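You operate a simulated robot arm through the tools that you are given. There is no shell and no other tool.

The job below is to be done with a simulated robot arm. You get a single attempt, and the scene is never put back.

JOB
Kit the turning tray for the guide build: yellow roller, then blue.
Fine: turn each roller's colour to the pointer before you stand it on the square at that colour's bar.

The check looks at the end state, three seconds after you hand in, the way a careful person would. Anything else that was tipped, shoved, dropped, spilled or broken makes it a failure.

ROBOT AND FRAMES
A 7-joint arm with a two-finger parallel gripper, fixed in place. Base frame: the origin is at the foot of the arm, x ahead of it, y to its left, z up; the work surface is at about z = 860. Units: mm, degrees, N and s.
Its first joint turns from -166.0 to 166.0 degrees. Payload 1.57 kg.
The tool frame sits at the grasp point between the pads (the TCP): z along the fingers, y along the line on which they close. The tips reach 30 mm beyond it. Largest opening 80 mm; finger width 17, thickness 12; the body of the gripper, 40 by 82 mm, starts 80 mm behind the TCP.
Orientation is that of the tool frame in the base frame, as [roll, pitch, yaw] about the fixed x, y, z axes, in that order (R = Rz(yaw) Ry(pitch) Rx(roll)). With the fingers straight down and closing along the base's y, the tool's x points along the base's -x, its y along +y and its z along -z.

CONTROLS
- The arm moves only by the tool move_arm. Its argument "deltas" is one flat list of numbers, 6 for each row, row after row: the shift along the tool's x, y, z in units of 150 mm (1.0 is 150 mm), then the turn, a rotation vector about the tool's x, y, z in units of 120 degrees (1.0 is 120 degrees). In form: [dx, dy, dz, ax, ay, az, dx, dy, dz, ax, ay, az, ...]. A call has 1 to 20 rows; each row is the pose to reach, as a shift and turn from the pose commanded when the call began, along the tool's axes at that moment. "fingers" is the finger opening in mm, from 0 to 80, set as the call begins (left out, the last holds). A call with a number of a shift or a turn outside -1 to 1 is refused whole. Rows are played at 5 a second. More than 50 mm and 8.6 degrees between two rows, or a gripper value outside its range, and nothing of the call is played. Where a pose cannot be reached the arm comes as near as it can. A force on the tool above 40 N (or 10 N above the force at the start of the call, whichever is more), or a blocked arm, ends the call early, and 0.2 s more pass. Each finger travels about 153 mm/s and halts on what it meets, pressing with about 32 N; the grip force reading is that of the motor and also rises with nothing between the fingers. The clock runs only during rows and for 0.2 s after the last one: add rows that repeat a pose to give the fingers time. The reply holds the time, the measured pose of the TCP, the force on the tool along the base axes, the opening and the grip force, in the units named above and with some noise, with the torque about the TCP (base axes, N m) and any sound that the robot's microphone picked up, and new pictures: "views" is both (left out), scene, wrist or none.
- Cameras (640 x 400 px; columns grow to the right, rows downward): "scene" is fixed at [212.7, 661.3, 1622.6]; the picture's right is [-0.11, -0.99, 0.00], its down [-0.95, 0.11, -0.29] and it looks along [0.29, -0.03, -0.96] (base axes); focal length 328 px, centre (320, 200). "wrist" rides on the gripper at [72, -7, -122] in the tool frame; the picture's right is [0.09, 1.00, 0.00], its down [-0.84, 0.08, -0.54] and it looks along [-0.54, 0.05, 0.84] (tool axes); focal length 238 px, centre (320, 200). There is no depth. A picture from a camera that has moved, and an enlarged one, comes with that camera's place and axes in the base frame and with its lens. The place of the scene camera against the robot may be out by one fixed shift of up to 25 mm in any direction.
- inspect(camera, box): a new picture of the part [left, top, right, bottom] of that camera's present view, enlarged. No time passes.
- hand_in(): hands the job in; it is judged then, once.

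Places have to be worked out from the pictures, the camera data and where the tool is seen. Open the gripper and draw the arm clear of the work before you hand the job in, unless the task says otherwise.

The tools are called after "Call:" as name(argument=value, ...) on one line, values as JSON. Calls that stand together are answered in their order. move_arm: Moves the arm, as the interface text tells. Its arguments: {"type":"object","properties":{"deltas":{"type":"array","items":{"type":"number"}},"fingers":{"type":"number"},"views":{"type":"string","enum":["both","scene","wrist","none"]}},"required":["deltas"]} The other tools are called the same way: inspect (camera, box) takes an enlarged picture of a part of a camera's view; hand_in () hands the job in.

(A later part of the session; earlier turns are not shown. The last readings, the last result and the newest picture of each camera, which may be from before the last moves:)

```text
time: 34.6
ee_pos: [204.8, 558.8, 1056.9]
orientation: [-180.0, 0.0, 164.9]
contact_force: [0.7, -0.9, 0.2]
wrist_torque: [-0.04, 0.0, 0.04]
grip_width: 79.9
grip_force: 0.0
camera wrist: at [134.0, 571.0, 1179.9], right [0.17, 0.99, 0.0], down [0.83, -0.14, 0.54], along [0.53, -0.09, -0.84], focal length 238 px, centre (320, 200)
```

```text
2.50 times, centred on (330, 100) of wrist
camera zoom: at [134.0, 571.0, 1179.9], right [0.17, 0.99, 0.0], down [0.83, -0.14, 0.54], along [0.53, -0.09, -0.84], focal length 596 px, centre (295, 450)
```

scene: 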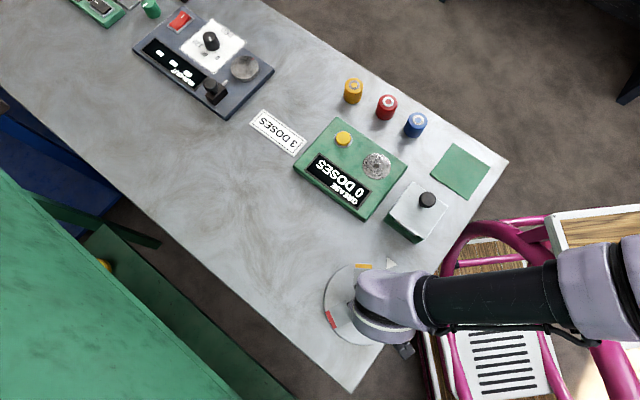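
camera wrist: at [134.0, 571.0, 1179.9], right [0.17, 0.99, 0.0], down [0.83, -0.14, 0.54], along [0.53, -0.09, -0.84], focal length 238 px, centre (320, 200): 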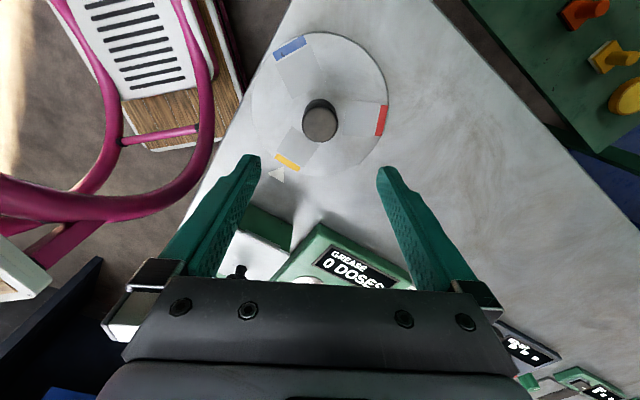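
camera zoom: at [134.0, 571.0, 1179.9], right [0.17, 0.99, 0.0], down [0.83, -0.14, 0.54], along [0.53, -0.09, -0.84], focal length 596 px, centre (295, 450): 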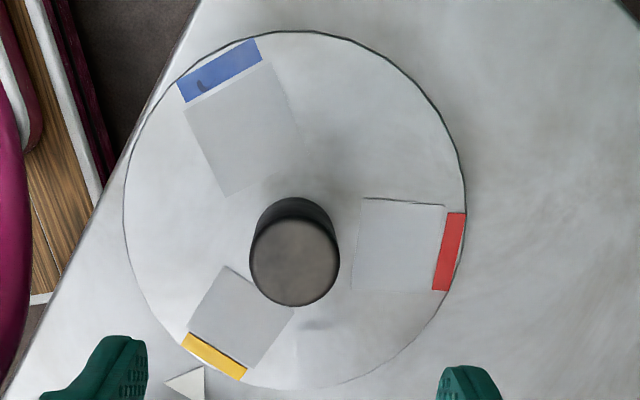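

The yellow square centre works out at ≈(241.6, 522.2). Now I head for the rollers: lift is already safe (z≈1057), so I'll fly toward the yellow roller while turning the gripper across the row.

Call:
move_arm(deltas=[-0.06, 0.01, 0, 0, 0, -0.03, -0.17, 0.03, 0, 0, 0, -0.09, -0.28, 0.05, 0, 0, 0, -0.155, -0.39, 0.08, 0, 0, 0, -0.22, -0.5, 0.1, 0, 0, 0, -0.285, -0.61, 0.12, 0, 0, 0, -0.35, -0.72, 0.14, 0, 0, 0, -0.415, -0.82, 0.16, 0, 0, 0, -0.47, -0.89, 0.175, 0, 0, 0, -0.51, -0.919, 0.179, 0, 0, 0, -0.525], fingers=80, views="none")

Call:
move_arm(deltas=[-0.06, -0.08, 0, 0, 0, 0, -0.15, -0.21, 0, 0, 0, 0, -0.25, -0.35, 0, 0, 0, 0, -0.35, -0.49, 0, 0, 0, 0, -0.44, -0.61, 0, 0, 0, 0, -0.5, -0.7, 0, 0, 0, 0, -0.519, -0.7256, 0, 0, 0, 0], fingers=80, views="none")

Call:
move_arm(deltas=[-0.06, -0.08, 0, 0, 0, 0, -0.15, -0.21, 0, 0, 0, 0, -0.25, -0.35, 0, 0, 0, 0, -0.35, -0.49, 0, 0, 0, 0, -0.44, -0.61, 0, 0, 0, 0, -0.5, -0.7, 0, 0, 0, 0, -0.519, -0.7256, 0, 0, 0, 0], fingers=80, views="both")

```text
time: 36.8
ee_pos: [345.4, 549.5, 1058.5]
orientation: [180.0, 0.0, -132.0]
contact_force: [-0.3, -0.2, 0.0]
wrist_torque: [0.01, -0.02, 0.01]
grip_width: 80.1
grip_force: 0.0
```

```text
time: 38.4
ee_pos: [477.1, 533.0, 1058.5]
orientation: [180.0, -0.1, -132.1]
contact_force: [-0.6, -0.3, -0.4]
wrist_torque: [-0.01, -0.01, 0.0]
grip_width: 79.9
grip_force: 0.1
```

```text
time: 40.0
ee_pos: [612.1, 518.3, 1057.9]
orientation: [180.0, 0.1, -132.1]
contact_force: [0.4, 0.6, 0.3]
wrist_torque: [0.02, -0.01, -0.01]
grip_width: 79.8
grip_force: 0.1
camera wrist: at [568.1, 459.9, 1180.4], right [-0.8, 0.6, 0.0], down [0.5, 0.67, 0.54], along [0.32, 0.43, -0.84], focal length 238 px, centre (320, 200)
```

scene: 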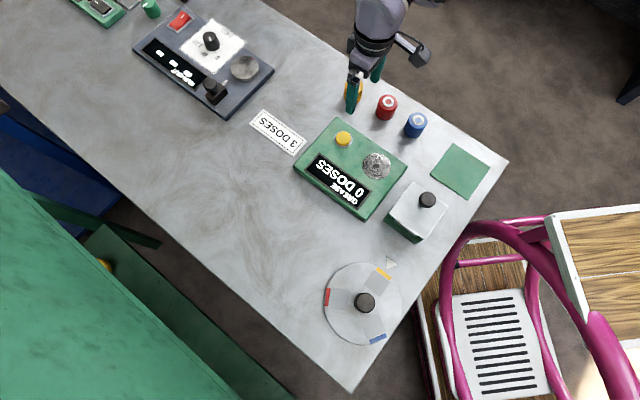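
wrist: 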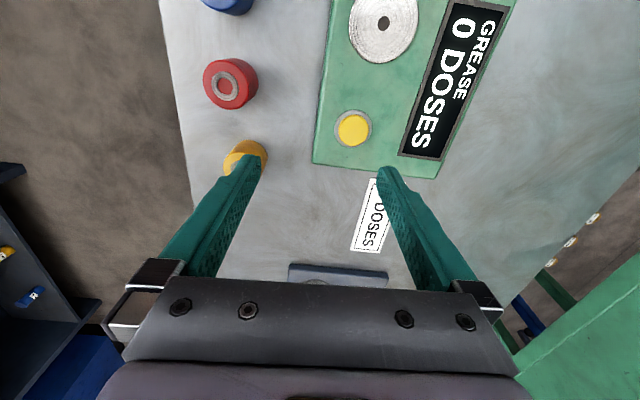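

The tray in the scene view shows yellow at the pointer. The yellow roller is near (712,497), so I'll move above it for a clear look down.

Call:
move_arm(deltas=[-0.06, -0.1, 0, 0, 0, -0.01, -0.15, -0.25, 0, 0, 0, -0.03, -0.25, -0.42, 0, 0, 0, -0.05, -0.32, -0.55, 0, 0, 0, -0.06, -0.347, -0.593, 0, 0, 0, -0.065, -0.347, -0.593, 0, 0, 0, -0.065], fingers=80, views="wrist")

Call:
inspect(camera="wrist", box=[240, 0, 440, 200])

```text
time: 41.4
ee_pos: [711.9, 496.6, 1057.5]
orientation: [-180.0, 0.0, -124.3]
contact_force: [-0.3, 0.0, -0.1]
wrist_torque: [-0.02, 0.01, -0.03]
grip_width: 80.1
grip_force: 0.0
camera wrist: at [677.5, 433.5, 1180.1], right [-0.87, 0.49, 0.0], down [0.41, 0.73, 0.54], along [0.26, 0.47, -0.84], focal length 238 px, centre (320, 200)
```

wrist: 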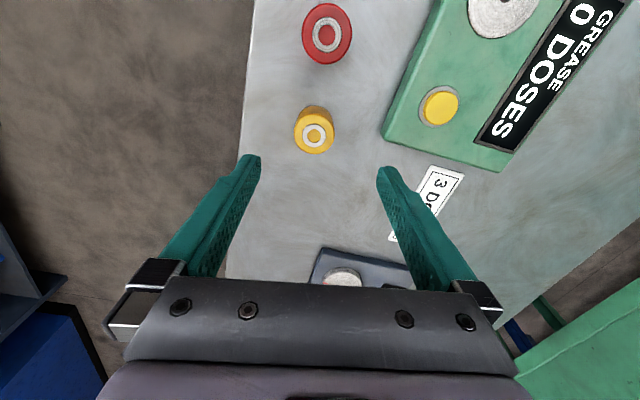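

```text
2.00 times, centred on (340, 100) of wrist
camera zoom: at [677.5, 433.5, 1180.1], right [-0.87, 0.49, 0.0], down [0.41, 0.73, 0.54], along [0.26, 0.47, -0.84], focal length 477 px, centre (280, 400)
```

zoom: 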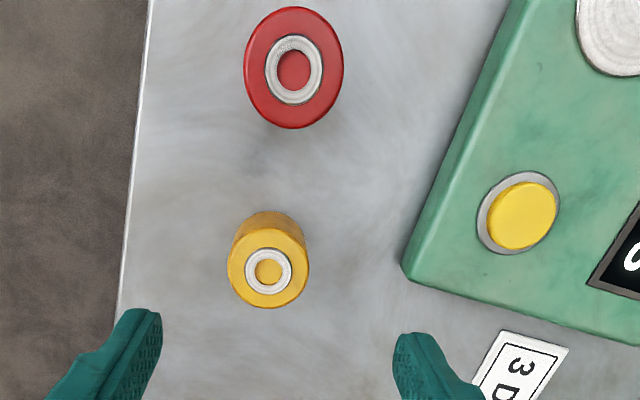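

Yellow roller: centre ≈(726,506), diameter ≈48.5 mm, top z≈901. I'll centre over it and lower to z≈980 to refine before gripping.

Call:
move_arm(deltas=[-0.05, -0.02, 0.05, 0, 0, 0.01, -0.1016, -0.0413, 0.15, 0, 0, 0.02, -0.1016, -0.0413, 0.28, 0, 0, 0.02, -0.1016, -0.0413, 0.4, 0, 0, 0.02, -0.1016, -0.0413, 0.49, 0, 0, 0.02, -0.1016, -0.0413, 0.52, 0, 0, 0.02, -0.1016, -0.0413, 0.52, 0, 0, 0.02], fingers=80, views="wrist")

Call:
inspect(camera="wrist", box=[220, 80, 420, 230])

```text
time: 43.0
ee_pos: [725.1, 505.4, 978.9]
orientation: [-180.0, 0.0, -126.7]
contact_force: [0.2, -0.1, -0.3]
wrist_torque: [-0.02, -0.03, 0.0]
grip_width: 79.7
grip_force: 0.1
camera wrist: at [688.1, 444.3, 1102.1], right [-0.85, 0.52, 0.0], down [0.44, 0.72, 0.54], along [0.28, 0.46, -0.84], focal length 238 px, centre (320, 200)
```

wrist: 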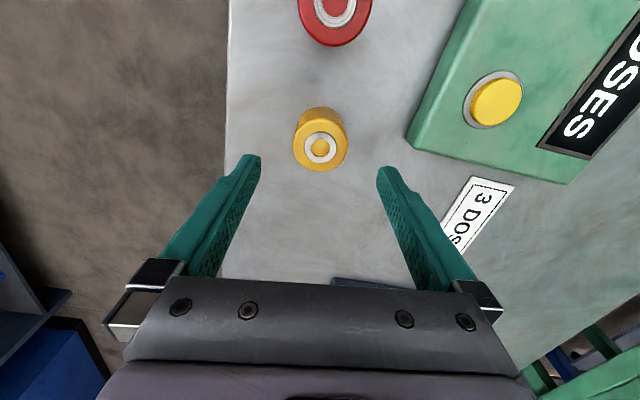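

```text
2.67 times, centred on (320, 155) of wrist
camera zoom: at [688.1, 444.3, 1102.1], right [-0.85, 0.52, 0.0], down [0.44, 0.72, 0.54], along [0.28, 0.46, -0.84], focal length 636 px, centre (320, 320)
```

zoom: 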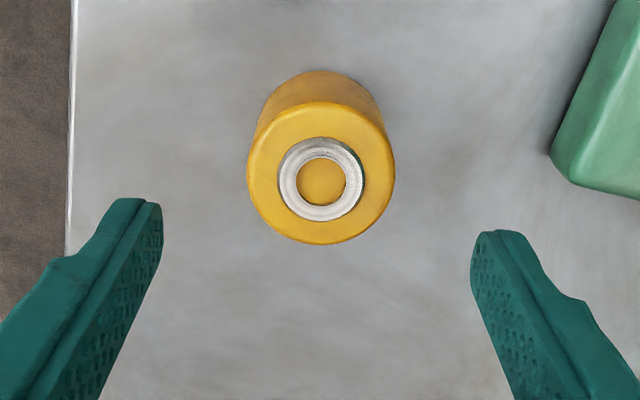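

The roller is centred between the fingers (centre ≈(726,506.8)). Lowering straight down to z≈897 with tips about 7 mm above the table.

Call:
move_arm(deltas=[-0.005, 0, 0.06, 0, 0, 0, -0.005, 0, 0.15, 0, 0, 0, -0.005, 0, 0.26, 0, 0, 0, -0.005, 0, 0.37, 0, 0, 0, -0.005, 0, 0.46, 0, 0, 0, -0.005, 0, 0.53, 0, 0, 0, -0.005, 0, 0.5533, 0, 0, 0, -0.005, 0, 0.5533, 0, 0, 0], fingers=80, views="wrist")

```text
time: 44.8
ee_pos: [725.3, 507.0, 898.0]
orientation: [180.0, -0.1, -126.8]
contact_force: [1.0, 0.8, -0.6]
wrist_torque: [0.01, -0.01, 0.0]
grip_width: 80.1
grip_force: 0.0
camera wrist: at [688.4, 444.7, 1019.2], right [-0.85, 0.52, 0.0], down [0.44, 0.72, 0.54], along [0.28, 0.46, -0.84], focal length 238 px, centre (320, 200)
```

wrist: 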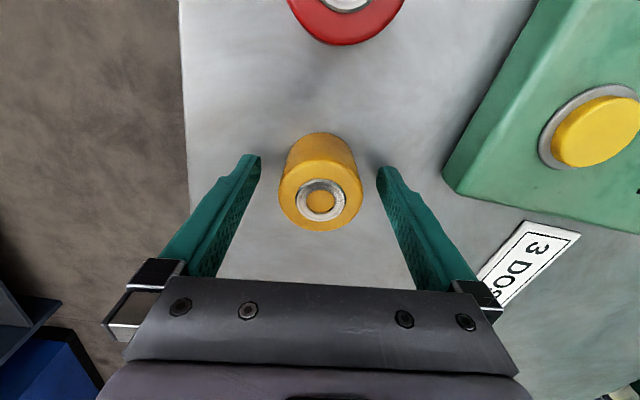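

The roller sits squarely between the open fingers. Closing on it.

Call:
move_arm(deltas=[0, 0, 0, 0, 0, 0, 0, 0, 0, 0, 0, 0, 0, 0, 0, 0, 0, 0, 0, 0, 0, 0, 0, 0], fingers=30, views="wrist")

```text
time: 45.8
ee_pos: [725.8, 506.7, 896.1]
orientation: [-180.0, 0.0, -126.8]
contact_force: [-1.4, 0.6, 0.0]
wrist_torque: [-0.02, -0.05, 0.01]
grip_width: 47.2
grip_force: 31.6
camera wrist: at [688.4, 444.7, 1019.4], right [-0.85, 0.52, 0.0], down [0.44, 0.72, 0.54], along [0.28, 0.46, -0.84], focal length 238 px, centre (320, 200)
```

wrist: 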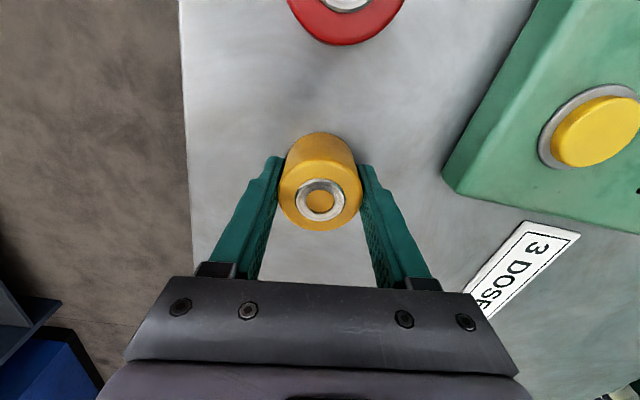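

Gripped at 47.2 mm with the full 31.6 N. I'll enlarge to check how the roller sits along the pad width before lifting.

Call:
inspect(camera="wrist", box=[260, 120, 380, 240])

```text
3.33 times, centred on (320, 180) of wrist
camera zoom: at [688.4, 444.7, 1019.4], right [-0.85, 0.52, 0.0], down [0.44, 0.72, 0.54], along [0.28, 0.46, -0.84], focal length 794 px, centre (320, 267)
```

zoom: 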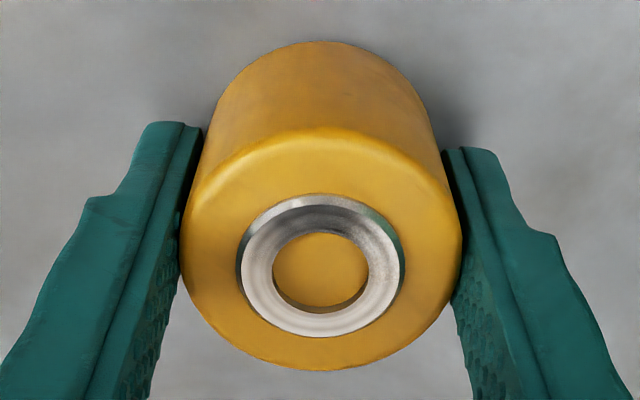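

The roller is upright and within about 1 mm of the pad centre. Lifting 150 mm straight up.

Call:
move_arm(deltas=[0, 0, -0.04, 0, 0, 0, 0, 0, -0.12, 0, 0, 0, 0, 0, -0.25, 0, 0, 0, 0, 0, -0.4, 0, 0, 0, 0, 0, -0.55, 0, 0, 0, 0, 0, -0.7, 0, 0, 0, 0, 0, -0.83, 0, 0, 0, 0, 0, -0.93, 0, 0, 0, 0, 0, -1.0, 0, 0, 0, 0, 0, -1.0, 0, 0, 0], fingers=30, views="both")

```text
time: 48.0
ee_pos: [725.3, 506.9, 1047.0]
orientation: [180.0, -0.1, -126.7]
contact_force: [0.8, 0.2, -3.4]
wrist_torque: [0.0, -0.03, 0.02]
grip_width: 47.2
grip_force: 32.3
camera wrist: at [688.5, 445.3, 1169.4], right [-0.85, 0.52, 0.0], down [0.44, 0.72, 0.54], along [0.28, 0.46, -0.84], focal length 238 px, centre (320, 200)
```

scene: 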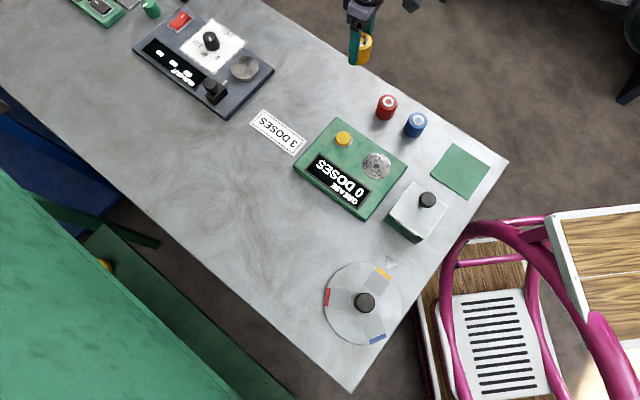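
wrist: 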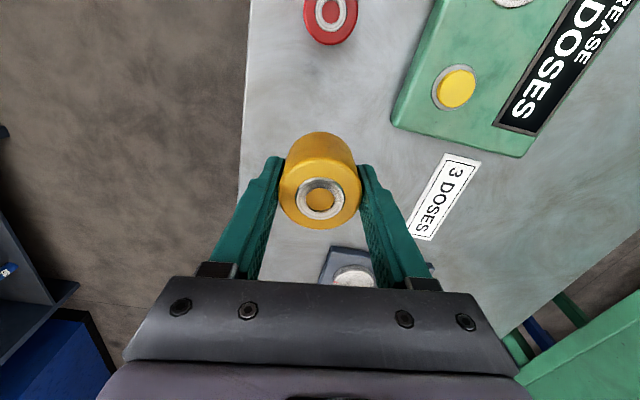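

Yellow is held securely (about 3 N weight). Carrying it back toward the tray while turning the gripper so the fingers will close tangentially at the yellow square.

Call:
move_arm(deltas=[0.02, 0.03, 0, 0, 0, -0.02, 0.06, 0.09, 0, 0, 0, -0.07, 0.11, 0.16, 0, 0, 0, -0.12, 0.16, 0.23, 0, 0, 0, -0.175, 0.21, 0.3, 0, 0, 0, -0.23, 0.26, 0.375, 0, 0, 0, -0.285, 0.31, 0.45, 0, 0, 0, -0.34, 0.36, 0.52, 0, 0, 0, -0.395, 0.41, 0.59, 0, 0, 0, -0.45, 0.46, 0.665, 0, 0, 0, -0.505, 0.51, 0.735, 0, 0, 0, -0.56, 0.56, 0.805, 0, 0, 0, -0.615, 0.595, 0.86, 0, 0, 0, -0.655, 0.615, 0.8856, 0, 0, 0, -0.681, 0.615, 0.8856, 0, 0, 0, -0.681], fingers=30, views="none")

Call:
move_arm(deltas=[-0.05, 0.045, 0, 0, 0, 0, -0.14, 0.13, 0, 0, 0, 0, -0.24, 0.225, 0, 0, 0, 0, -0.35, 0.33, 0, 0, 0, 0, -0.46, 0.43, 0, 0, 0, 0, -0.57, 0.535, 0, 0, 0, 0, -0.67, 0.63, 0, 0, 0, 0, -0.745, 0.7, 0, 0, 0, 0, -0.7877, 0.7363, 0, 0, 0, 0], fingers=30, views="none")

Call:
move_arm(deltas=[-0.05, 0.045, 0, 0, 0, 0, -0.14, 0.13, 0, 0, 0, 0, -0.24, 0.225, 0, 0, 0, 0, -0.35, 0.33, 0, 0, 0, 0, -0.46, 0.43, 0, 0, 0, 0, -0.57, 0.535, 0, 0, 0, 0, -0.67, 0.63, 0, 0, 0, 0, -0.745, 0.7, 0, 0, 0, 0, -0.7877, 0.7363, 0, 0, 0, 0, -0.7877, 0.7363, 0, 0, 0, 0], fingers=30, views="both")

```text
time: 51.2
ee_pos: [563.8, 512.3, 1045.2]
orientation: [-179.9, 0.1, -44.9]
contact_force: [0.0, 0.2, -3.8]
wrist_torque: [-0.02, 0.03, 0.0]
grip_width: 47.5
grip_force: 32.0
```

```text
time: 53.2
ee_pos: [402.3, 518.3, 1047.2]
orientation: [180.0, -0.1, -45.0]
contact_force: [0.4, -0.1, -2.5]
wrist_torque: [0.02, -0.02, 0.0]
grip_width: 47.4
grip_force: 31.9
```

```text
time: 55.4
ee_pos: [241.6, 521.9, 1046.2]
orientation: [179.9, -0.1, -45.1]
contact_force: [0.4, 0.4, -2.6]
wrist_torque: [-0.03, -0.02, 0.04]
grip_width: 47.4
grip_force: 32.1
camera wrist: at [297.5, 476.6, 1169.2], right [-0.64, -0.77, 0.0], down [-0.65, 0.54, 0.54], along [-0.42, 0.35, -0.84], focal length 238 px, centre (320, 200)
```

scene: 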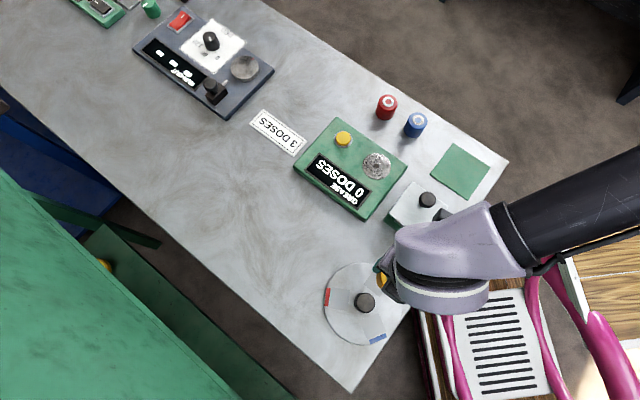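
wrist: 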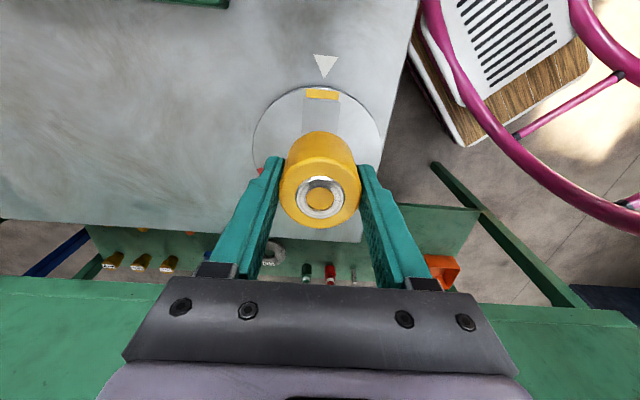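

TCP is at (241.7,522.6), within 1 mm of the goal, and the yellow bar is under the pointer. Lowering to about 15 mm above the tray.

Call:
move_arm(deltas=[-0.005, 0.0024, 0.06, 0, 0, 0, -0.005, 0.0024, 0.16, 0, 0, 0, -0.005, 0.0024, 0.28, 0, 0, 0, -0.005, 0.0024, 0.4, 0, 0, 0, -0.005, 0.0024, 0.52, 0, 0, 0, -0.005, 0.0024, 0.64, 0, 0, 0, -0.005, 0.0024, 0.74, 0, 0, 0, -0.005, 0.0024, 0.8, 0, 0, 0, -0.005, 0.0024, 0.813, 0, 0, 0, -0.005, 0.0024, 0.813, 0, 0, 0], fingers=30, views="both")

Call:
inspect(camera="wrist", box=[220, 0, 420, 240])

Call:
inspect(camera="scene", box=[310, 240, 440, 360])

```text
time: 57.6
ee_pos: [241.4, 523.4, 925.9]
orientation: [-180.0, 0.0, -45.0]
contact_force: [0.3, -0.3, -3.0]
wrist_torque: [-0.01, 0.01, -0.01]
grip_width: 47.2
grip_force: 32.2
camera wrist: at [296.2, 477.5, 1047.2], right [-0.64, -0.77, 0.0], down [-0.65, 0.54, 0.54], along [-0.42, 0.35, -0.84], focal length 238 px, centre (320, 200)
```

scene: 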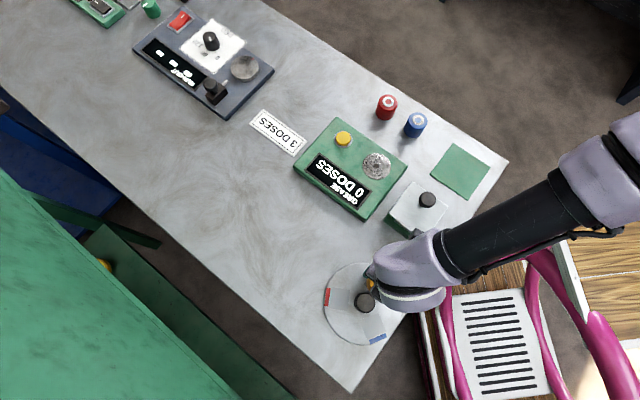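
wrist: 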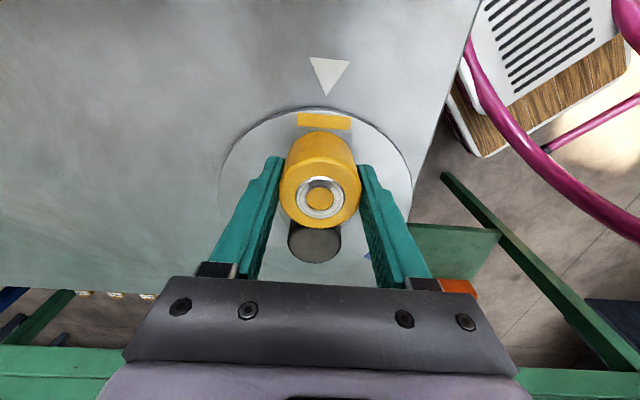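

```text
1.67 times, centred on (320, 120) of wrist
camera zoom: at [296.2, 477.5, 1047.2], right [-0.64, -0.77, 0.0], down [-0.65, 0.54, 0.54], along [-0.42, 0.35, -0.84], focal length 397 px, centre (320, 333)
```

zoom: 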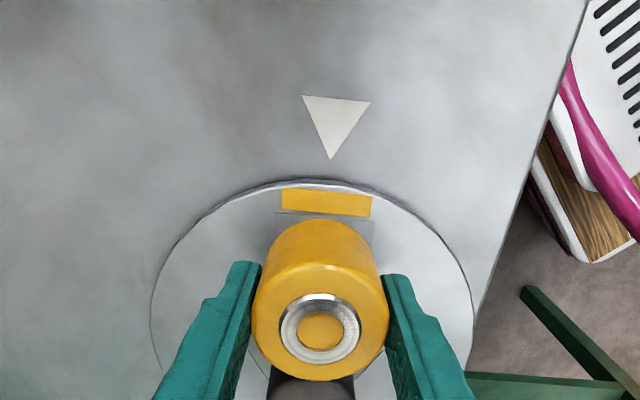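

```text
3.33 times, centred on (375, 300) of scene
camera zoom: at [212.7, 661.3, 1622.6], right [-0.11, -0.99, 0.0], down [-0.95, 0.11, -0.29], along [0.29, -0.03, -0.96], focal length 1094 px, centre (137, -133)
```

zoom: 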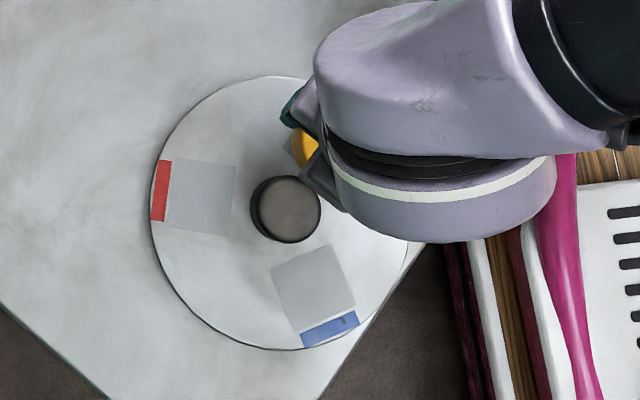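

Everything lines up: bar, square and pointer are collinear with the roller. Lowering another 13 mm with a 0.7 mm outward correction, then I'll feel for contact.

Call:
move_arm(deltas=[0.0045, 0, 0.015, 0, 0, 0, 0.0045, 0, 0.035, 0, 0, 0, 0.0045, 0, 0.055, 0, 0, 0, 0.0045, 0, 0.075, 0, 0, 0, 0.0045, 0, 0.087, 0, 0, 0, 0.0045, 0, 0.087, 0, 0, 0], fingers=30, views="none")

Call:
move_arm(deltas=[0, 0, 0.007, 0, 0, 0, 0, 0, 0.0133, 0, 0, 0, 0, 0, 0.0133, 0, 0, 0], fingers=30, views="wrist")

```text
time: 59.0
ee_pos: [240.8, 524.1, 913.7]
orientation: [-180.0, 0.1, -45.0]
contact_force: [1.8, -5.6, 22.3]
wrist_torque: [-0.28, 0.0, 0.18]
grip_width: 47.2
grip_force: 31.7
```

```text
time: 59.8
ee_pos: [240.0, 522.1, 910.3]
orientation: [-180.0, 0.1, -45.0]
contact_force: [-4.1, -1.2, 23.3]
wrist_torque: [0.02, 0.14, 0.19]
grip_width: 47.1
grip_force: 32.2
camera wrist: at [295.9, 476.8, 1033.0], right [-0.64, -0.77, 0.0], down [-0.65, 0.54, 0.54], along [-0.42, 0.35, -0.84], focal length 238 px, centre (320, 200)
```

wrist: 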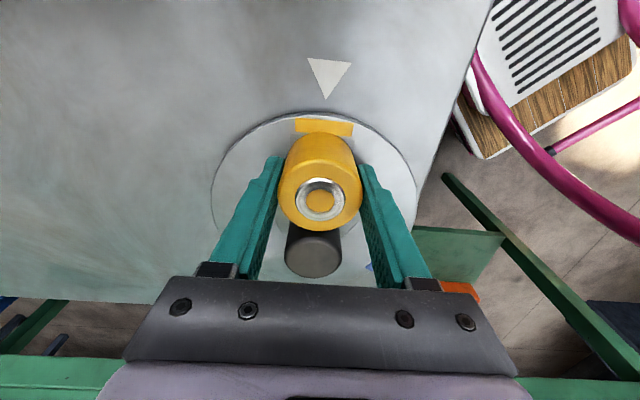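

Contact came at about z≈912 with ~23 N, meaning the roller is standing on the tray (top ≈873-874). I'll ease the load by 1.5 mm and check the reading before releasing.

Call:
move_arm(deltas=[0, 0, -0.005, 0, 0, 0, 0, 0, -0.01, 0, 0, 0, 0, 0, -0.01, 0, 0, 0], fingers=30, views="none")

```text
time: 60.6
ee_pos: [241.0, 523.2, 911.1]
orientation: [179.9, -0.1, -45.1]
contact_force: [-2.5, 1.5, 6.0]
wrist_torque: [0.21, 0.13, 0.07]
grip_width: 46.9
grip_force: 32.0
```

The load is down to 6 N, so the roller rests on the tray. Opening the fingers moderately and holding.

Call:
move_arm(deltas=[0, 0, 0, 0, 0, 0, 0, 0, 0, 0, 0, 0, 0, 0, 0, 0, 0, 0], fingers=68, views="wrist")

Call:
inspect(camera="wrist", box=[200, 40, 440, 290])

```text
time: 61.4
ee_pos: [241.3, 522.2, 911.9]
orientation: [-179.9, 0.1, -45.0]
contact_force: [0.6, 0.1, -0.2]
wrist_torque: [0.01, 0.0, 0.0]
grip_width: 68.2
grip_force: 0.0
camera wrist: at [296.7, 476.8, 1033.6], right [-0.64, -0.77, 0.0], down [-0.65, 0.54, 0.54], along [-0.42, 0.35, -0.84], focal length 238 px, centre (320, 200)
```

wrist: 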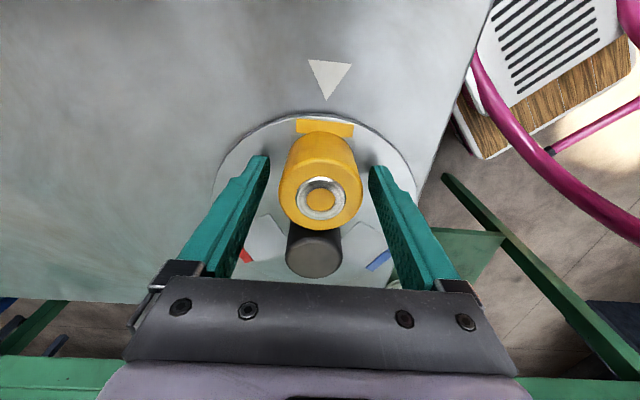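

```text
1.60 times, centred on (320, 165) of wrist
camera zoom: at [296.7, 476.8, 1033.6], right [-0.64, -0.77, 0.0], down [-0.65, 0.54, 0.54], along [-0.42, 0.35, -0.84], focal length 381 px, centre (320, 256)
```

zoom: 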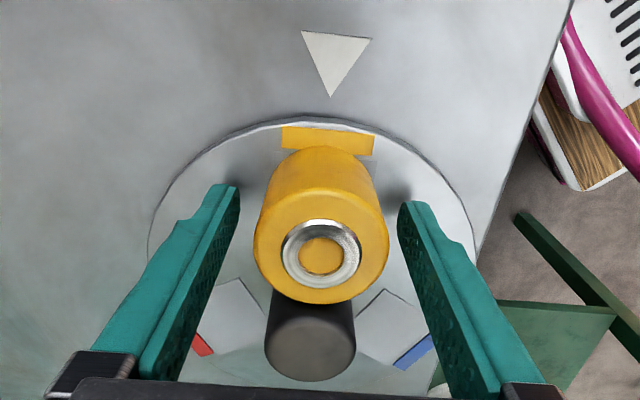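

Yellow stands upright on its square. Lifting straight up slowly, clear of the roller, and checking.

Call:
move_arm(deltas=[0, 0, -0.03, 0, 0, 0, 0, 0, -0.1, 0, 0, 0, 0, 0, -0.2, 0, 0, 0, 0, 0, -0.32, 0, 0, 0, 0, 0, -0.46, 0, 0, 0, 0, 0, -0.6, 0, 0, 0, 0, 0, -0.75, 0, 0, 0, 0, 0, -0.88, 0, 0, 0, 0, 0, -0.97, 0, 0, 0, 0, 0, -1.0, 0, 0, 0, 0, 0, -1.0, 0, 0, 0], fingers=68, views="both")

Call:
inspect(camera="wrist", box=[220, 40, 420, 220])

Call:
inspect(camera="scene", box=[310, 240, 440, 360])

```text
time: 63.8
ee_pos: [241.1, 522.5, 1061.3]
orientation: [180.0, 0.0, -45.0]
contact_force: [0.2, 0.3, 0.9]
wrist_torque: [-0.02, 0.01, 0.0]
grip_width: 68.0
grip_force: 0.1
camera wrist: at [296.6, 476.9, 1184.5], right [-0.64, -0.77, 0.0], down [-0.65, 0.54, 0.54], along [-0.42, 0.35, -0.84], focal length 238 px, centre (320, 200)
```

scene: 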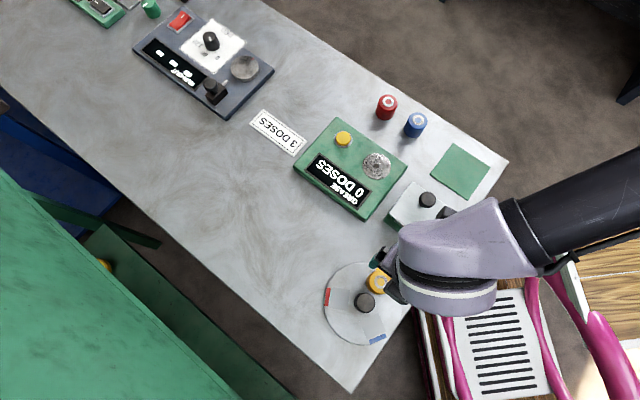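
wrist: 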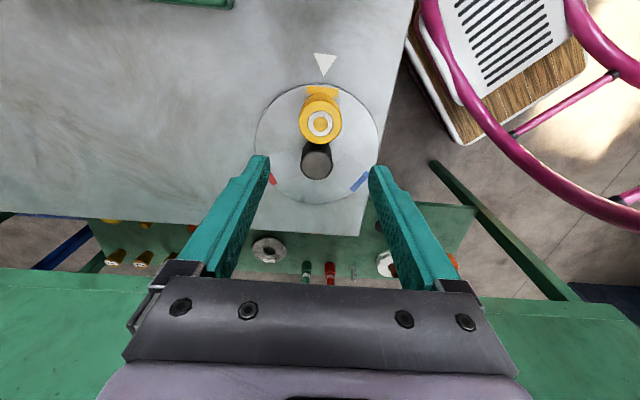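

```text
2.22 times, centred on (320, 130) of wrist
camera zoom: at [296.6, 476.9, 1184.5], right [-0.64, -0.77, 0.0], down [-0.65, 0.54, 0.54], along [-0.42, 0.35, -0.84], focal length 530 px, centre (320, 356)
```

zoom: 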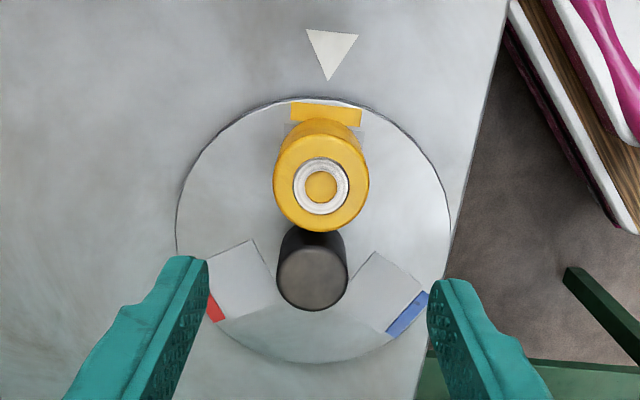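

```text
3.33 times, centred on (375, 300) of scene
camera zoom: at [212.7, 661.3, 1622.6], right [-0.11, -0.99, 0.0], down [-0.95, 0.11, -0.29], along [0.29, -0.03, -0.96], focal length 1094 px, centre (137, -133)
```

zoom: 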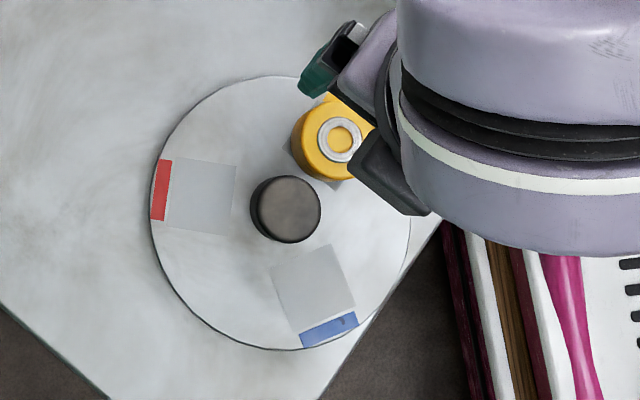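

Yellow is standing upright, centred on its square under the pointer. Next, blue needs 240° clockwise (two 120° grips); I'll move back over the knob with the finger line kept across from the yellow roller.

Call:
move_arm(deltas=[-0.05, 0, 0, 0, 0, -0.02, -0.13, 0, 0, 0, 0, -0.05, -0.22, 0, 0, 0, 0, -0.08, -0.3, 0, 0, 0, 0, -0.11, -0.3366, 0.001, 0, 0, 0, -0.125, -0.3366, 0.001, 0, 0, 0, -0.125], fingers=80, views="wrist")

Call:
inspect(camera="wrist", box=[220, 40, 420, 220])

```text
time: 65.2
ee_pos: [204.3, 558.9, 1060.7]
orientation: [180.0, 0.0, -29.9]
contact_force: [0.1, -0.2, -0.4]
wrist_torque: [-0.02, 0.01, 0.0]
grip_width: 80.1
grip_force: 0.0
camera wrist: at [270.7, 527.7, 1183.9], right [-0.42, -0.91, 0.0], down [-0.76, 0.35, 0.54], along [-0.49, 0.23, -0.84], focal length 238 px, centre (320, 200)
```

wrist: 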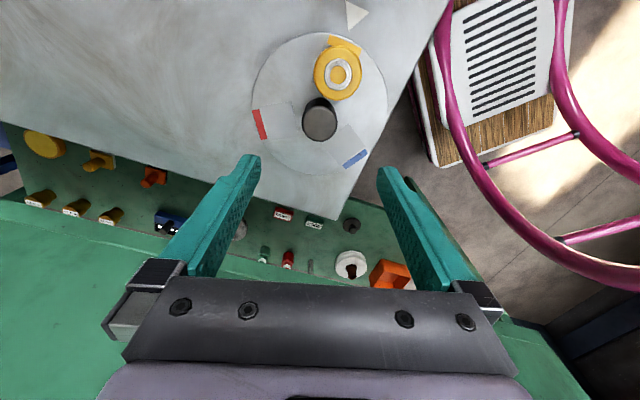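

```text
2.22 times, centred on (320, 130) of wrist
camera zoom: at [270.7, 527.7, 1183.9], right [-0.42, -0.91, 0.0], down [-0.76, 0.35, 0.54], along [-0.49, 0.23, -0.84], focal length 530 px, centre (320, 356)
```

zoom: 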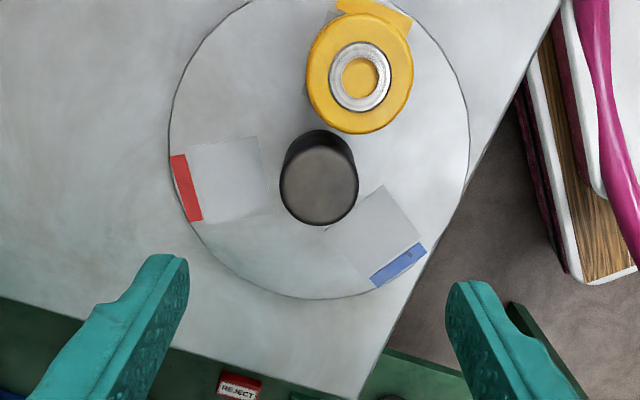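

TCP is at (204.8,557.5), knob at (205,558.5), and the finger line is across from the yellow roller. Lowering around the knob.

Call:
move_arm(deltas=[-0.002, -0.0065, 0.06, 0, 0, 0, -0.002, -0.0065, 0.16, 0, 0, 0, -0.002, -0.0065, 0.3, 0, 0, 0, -0.002, -0.0065, 0.45, 0, 0, 0, -0.002, -0.0065, 0.6, 0, 0, 0, -0.002, -0.0065, 0.74, 0, 0, 0, -0.002, -0.0065, 0.86, 0, 0, 0, -0.002, -0.0065, 0.95, 0, 0, 0, -0.002, -0.0065, 1.0, 0, 0, 0, -0.002, -0.0065, 1.0, 0, 0, 0], fingers=80, views="both")

```text
time: 67.4
ee_pos: [204.5, 560.0, 910.1]
orientation: [-180.0, 0.0, -30.0]
contact_force: [-0.3, -0.1, 0.1]
wrist_torque: [0.02, -0.05, -0.01]
grip_width: 79.9
grip_force: 0.1
camera wrist: at [270.8, 529.1, 1032.8], right [-0.42, -0.91, 0.0], down [-0.76, 0.35, 0.54], along [-0.49, 0.23, -0.84], focal length 238 px, centre (320, 200)
```

scene: 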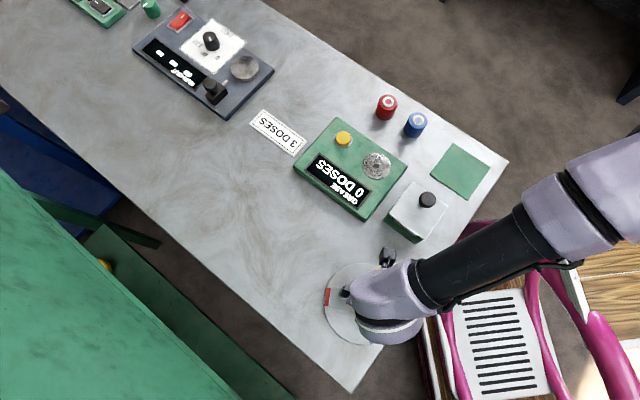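
wrist: 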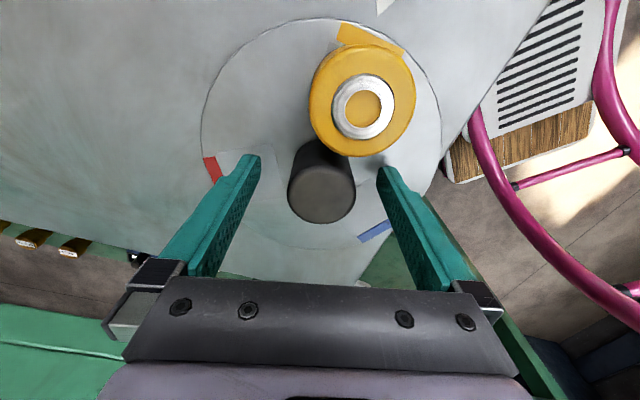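

The knob is centred and the yellow roller is clear of the right finger by ~17 mm. Closing on the knob.

Call:
move_arm(deltas=[0, 0, 0, 0, 0, 0, 0, 0, 0, 0, 0, 0, 0, 0, 0, 0, 0, 0, 0, 0, 0, 0, 0, 0], fingers=20, views="wrist")

```text
time: 68.4
ee_pos: [204.5, 558.4, 910.4]
orientation: [179.9, 0.0, -30.0]
contact_force: [-3.7, -8.9, -1.2]
wrist_torque: [0.24, -0.44, -0.01]
grip_width: 38.5
grip_force: 44.1
camera wrist: at [270.4, 528.5, 1032.8], right [-0.42, -0.91, 0.0], down [-0.76, 0.35, 0.54], along [-0.49, 0.23, -0.84], focal length 238 px, centre (320, 200)
```

wrist: 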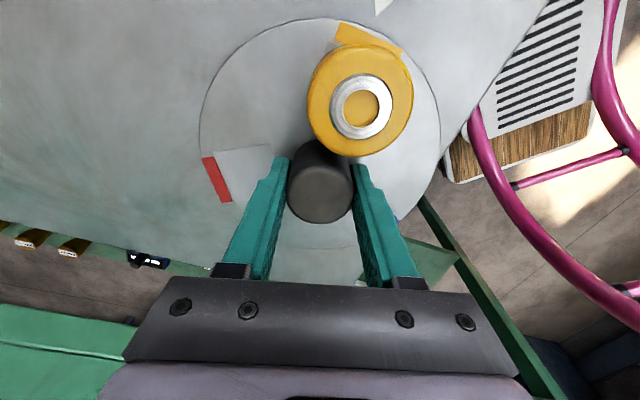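

Good grip with small side load (~9 N), which I'll trim out. Turning clockwise 118° smoothly with the roller aboard.

Call:
move_arm(deltas=[0, 0.0047, 0, 0, 0, 0.012, 0, 0.0047, 0, 0, 0, 0.04, 0, 0.0047, 0, 0, 0, 0.085, 0, 0.0047, 0, 0, 0, 0.14, 0, 0.0047, 0, 0, 0, 0.2, 0, 0.0047, 0, 0, 0, 0.26, 0, 0.0047, 0, 0, 0, 0.32, 0, 0.0047, 0, 0, 0, 0.38, 0, 0.0047, 0, 0, 0, 0.44, 0, 0.0047, 0, 0, 0, 0.5, 0, 0.0047, 0, 0, 0, 0.56, 0, 0.0047, 0, 0, 0, 0.62, 0, 0.0047, 0, 0, 0, 0.68, 0, 0.0047, 0, 0, 0, 0.74, 0, 0.0047, 0, 0, 0, 0.8, 0, 0.0047, 0, 0, 0, 0.855, 0, 0.0047, 0, 0, 0, 0.905, 0, 0.0047, 0, 0, 0, 0.945, 0, 0.0047, 0, 0, 0, 0.972, 0, 0.0047, 0, 0, 0, 0.983], fingers=20, views="both")

```text
time: 72.6
ee_pos: [204.5, 559.7, 911.0]
orientation: [179.9, 0.0, -148.1]
contact_force: [-1.0, 2.2, 0.0]
wrist_torque: [0.14, 0.21, 0.09]
grip_width: 39.1
grip_force: 44.1
camera wrist: at [147.6, 514.8, 1033.7], right [-0.6, 0.8, 0.0], down [0.67, 0.51, 0.54], along [0.43, 0.33, -0.84], focal length 238 px, centre (320, 200)
```

scene: 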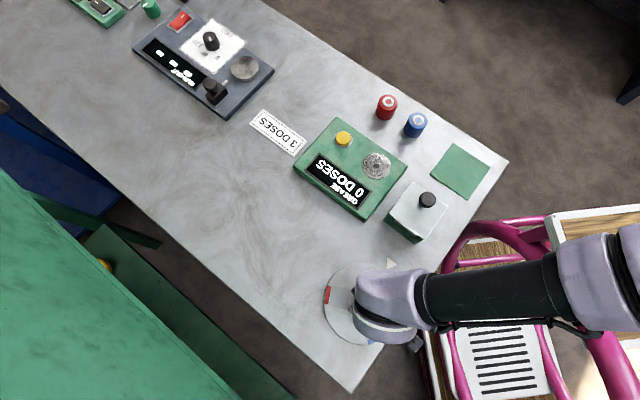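
wrist: 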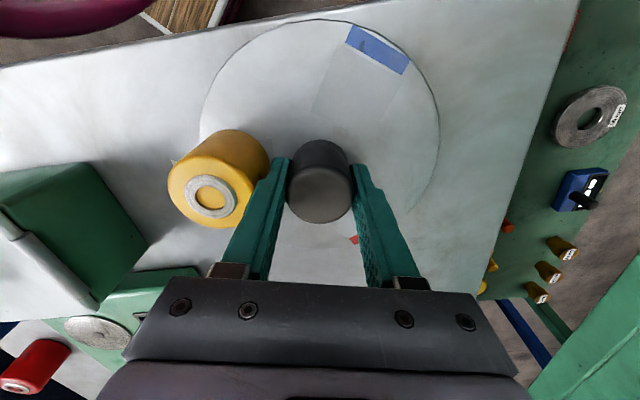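

The disc did not follow this time - the red bar is where it was - so the tray must have end stops (about 3° past red on one side and past yellow on the other), not a ratchet. A finger has swung up against the yellow roller, so I'll look closely before doing anything.

Call:
inspect(camera="wrist", box=[150, 60, 450, 290])

Call:
inspect(camera="wrist", box=[150, 100, 300, 240])

Call:
inspect(camera="scene", box=[310, 240, 440, 360])

```text
1.74 times, centred on (300, 175) of wrist
camera zoom: at [147.6, 514.8, 1033.7], right [-0.6, 0.8, 0.0], down [0.67, 0.51, 0.54], along [0.43, 0.33, -0.84], focal length 414 px, centre (355, 244)
```

zoom: 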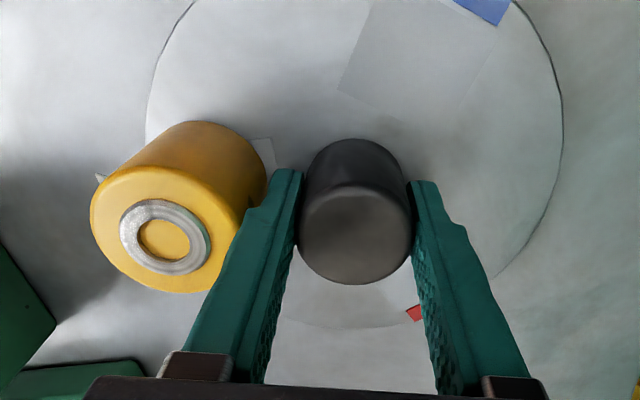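

```text
2.86 times, centred on (225, 170) of wrist
camera zoom: at [147.6, 514.8, 1033.7], right [-0.6, 0.8, 0.0], down [0.67, 0.51, 0.54], along [0.43, 0.33, -0.84], focal length 681 px, centre (591, 286)
```

zoom: 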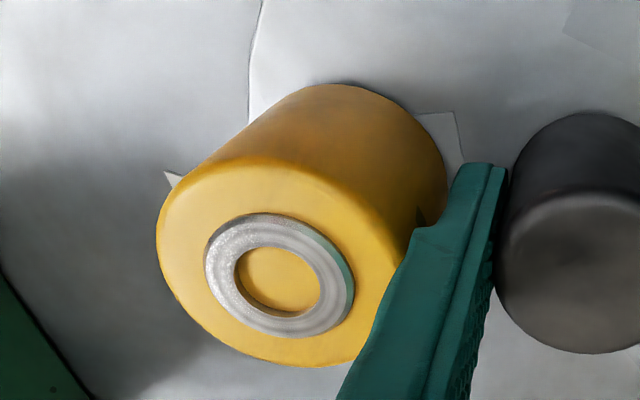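

```text
3.33 times, centred on (375, 300) of scene
camera zoom: at [212.7, 661.3, 1622.6], right [-0.11, -0.99, 0.0], down [-0.95, 0.11, -0.29], along [0.29, -0.03, -0.96], focal length 1094 px, centre (137, -133)
```

zoom: 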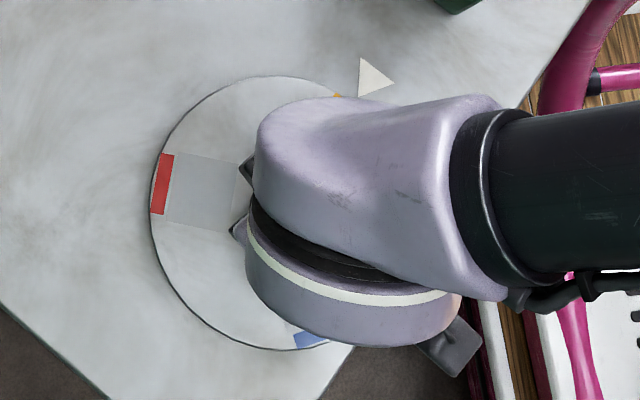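

The yellow roller was shoved outward (to about r≈61 mm, -55°) but is still standing upright on the disc; I'll have to re-seat it. First I turn the tray back 3° anticlockwise with this same grip so yellow is at the pointer again; finger and roller move together.

Call:
move_arm(deltas=[0, 0, 0, 0, 0, -0.004, 0, 0, 0, 0, 0, -0.009, 0, 0, 0, 0, 0, -0.014, 0, 0, 0, 0, 0, -0.019, 0, 0, 0, 0, 0, -0.024, 0, 0, 0, 0, 0, -0.024], fingers=20, views="wrist")

Call:
inspect(camera="wrist", box=[150, 0, 450, 240])

Call:
inspect(camera="scene", box=[310, 240, 440, 360])

```text
time: 74.0
ee_pos: [204.7, 558.9, 911.2]
orientation: [180.0, -0.1, -145.0]
contact_force: [-3.0, -0.5, -3.3]
wrist_torque: [-0.03, 0.2, -0.03]
grip_width: 39.5
grip_force: 45.1
camera wrist: at [149.9, 511.8, 1033.7], right [-0.65, 0.76, 0.0], down [0.64, 0.54, 0.54], along [0.41, 0.35, -0.84], focal length 238 px, centre (320, 200)
```

wrist: 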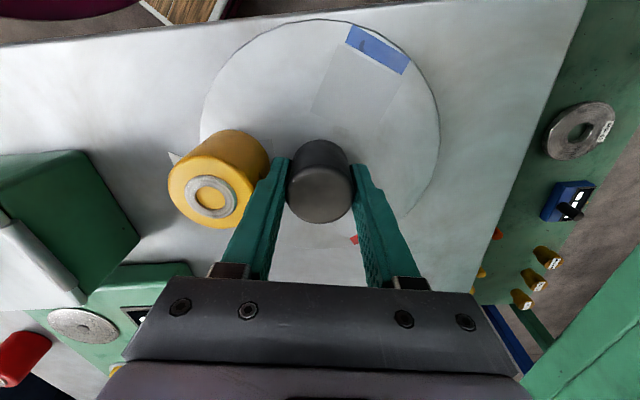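

```text
1.67 times, centred on (300, 120) of wrist
camera zoom: at [149.9, 511.8, 1033.7], right [-0.65, 0.76, 0.0], down [0.64, 0.54, 0.54], along [0.41, 0.35, -0.84], focal length 397 px, centre (353, 333)
```

zoom: 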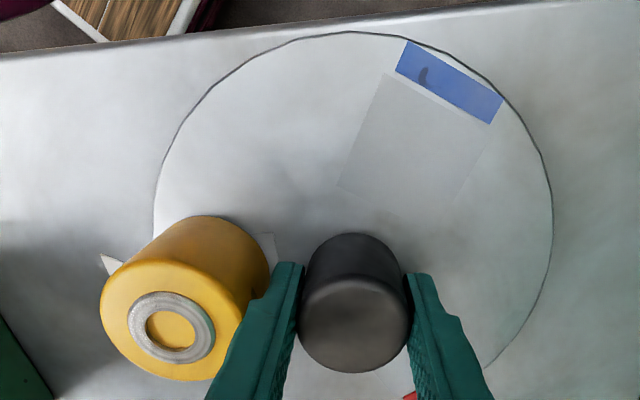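

```text
3.33 times, centred on (375, 300) of scene
camera zoom: at [212.7, 661.3, 1622.6], right [-0.11, -0.99, 0.0], down [-0.95, 0.11, -0.29], along [0.29, -0.03, -0.96], focal length 1094 px, centre (137, -133)
```

zoom: 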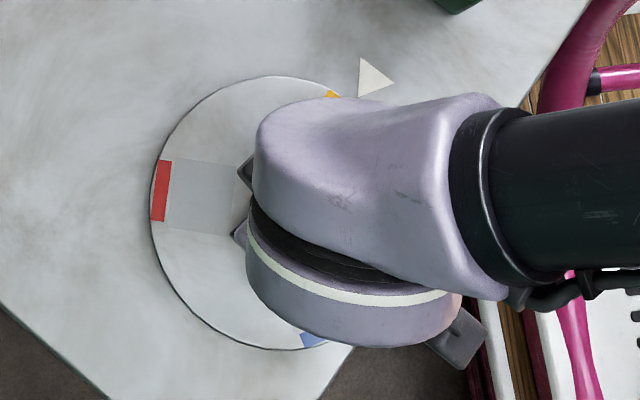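

Red bar is back on the aligned spot, so yellow is at the pointer and anticlockwise turning works. There's about 4 mm between finger and roller, so I'll open just 2 mm per side, then swing the fingers clockwise away from the roller.

Call:
move_arm(deltas=[0, 0, 0, 0, 0, 0, 0, 0, 0, 0, 0, 0, 0, 0, 0, 0, 0, 0], fingers=43, views="wrist")

Call:
inspect(camera="wrist", box=[150, 80, 400, 260])

```text
time: 74.8
ee_pos: [206.1, 559.2, 910.2]
orientation: [180.0, -0.1, -145.1]
contact_force: [-0.4, 0.0, -1.1]
wrist_torque: [-0.01, -0.03, 0.04]
grip_width: 42.6
grip_force: 0.0
camera wrist: at [150.0, 511.9, 1033.9], right [-0.65, 0.76, 0.0], down [0.64, 0.54, 0.54], along [0.41, 0.35, -0.84], focal length 238 px, centre (320, 200)
```

wrist: 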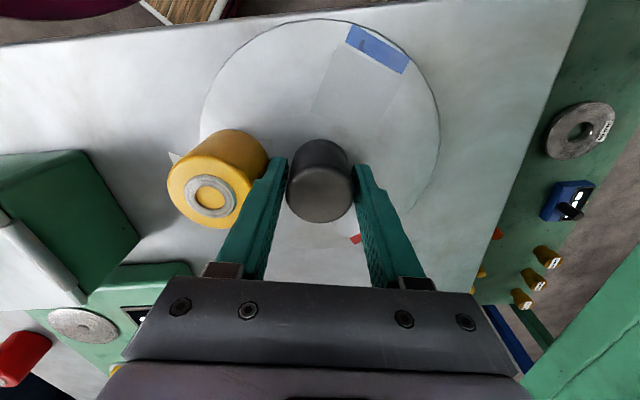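

```text
2.22 times, centred on (275, 170) of wrist
camera zoom: at [150.0, 511.9, 1033.9], right [-0.65, 0.76, 0.0], down [0.64, 0.54, 0.54], along [0.41, 0.35, -0.84], focal length 530 px, centre (420, 267)
```

zoom: 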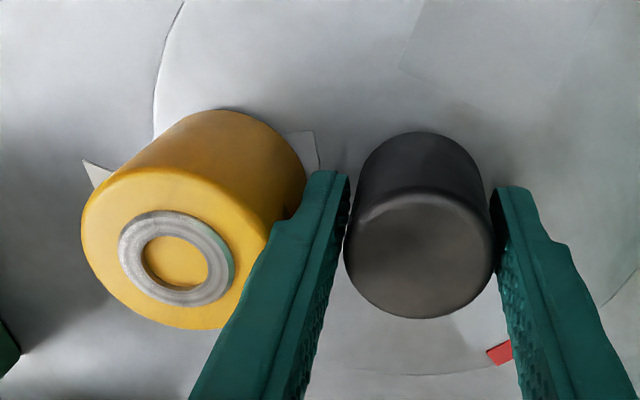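

No contact forces and the knob is free. Swinging the fingers 40° clockwise away from the roller.

Call:
move_arm(deltas=[0, 0, 0, 0, 0, 0.02, 0, 0, 0, 0, 0, 0.055, 0, 0, 0, 0, 0, 0.095, 0, 0, 0, 0, 0, 0.14, 0, 0, 0, 0, 0, 0.185, 0, 0, 0, 0, 0, 0.23, 0, 0, 0, 0, 0, 0.27, 0, 0, 0, 0, 0, 0.305, 0, 0, 0, 0, 0, 0.333, 0, 0, 0, 0, 0, 0.333], fingers=43, views="wrist")

Call:
inspect(camera="wrist", box=[100, 60, 420, 280])

```text
time: 77.0
ee_pos: [204.6, 559.3, 911.0]
orientation: [180.0, -0.1, 174.9]
contact_force: [1.0, 0.7, -0.5]
wrist_torque: [-0.04, 0.01, -0.03]
grip_width: 43.1
grip_force: 0.1
camera wrist: at [132.8, 558.4, 1033.8], right [0.0, 1.0, 0.0], down [0.84, 0.0, 0.54], along [0.54, 0.0, -0.84], focal length 238 px, centre (320, 200)
```

wrist: 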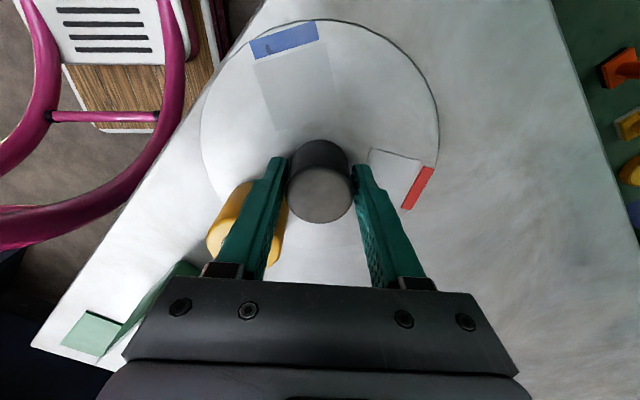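

```text
1.82 times, centred on (260, 170) of wrist
camera zoom: at [132.8, 558.4, 1033.8], right [0.0, 1.0, 0.0], down [0.84, 0.0, 0.54], along [0.54, 0.0, -0.84], focal length 433 px, centre (429, 254)
```

zoom: 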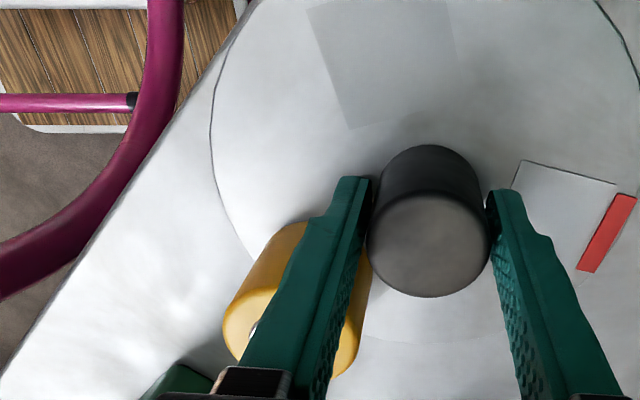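

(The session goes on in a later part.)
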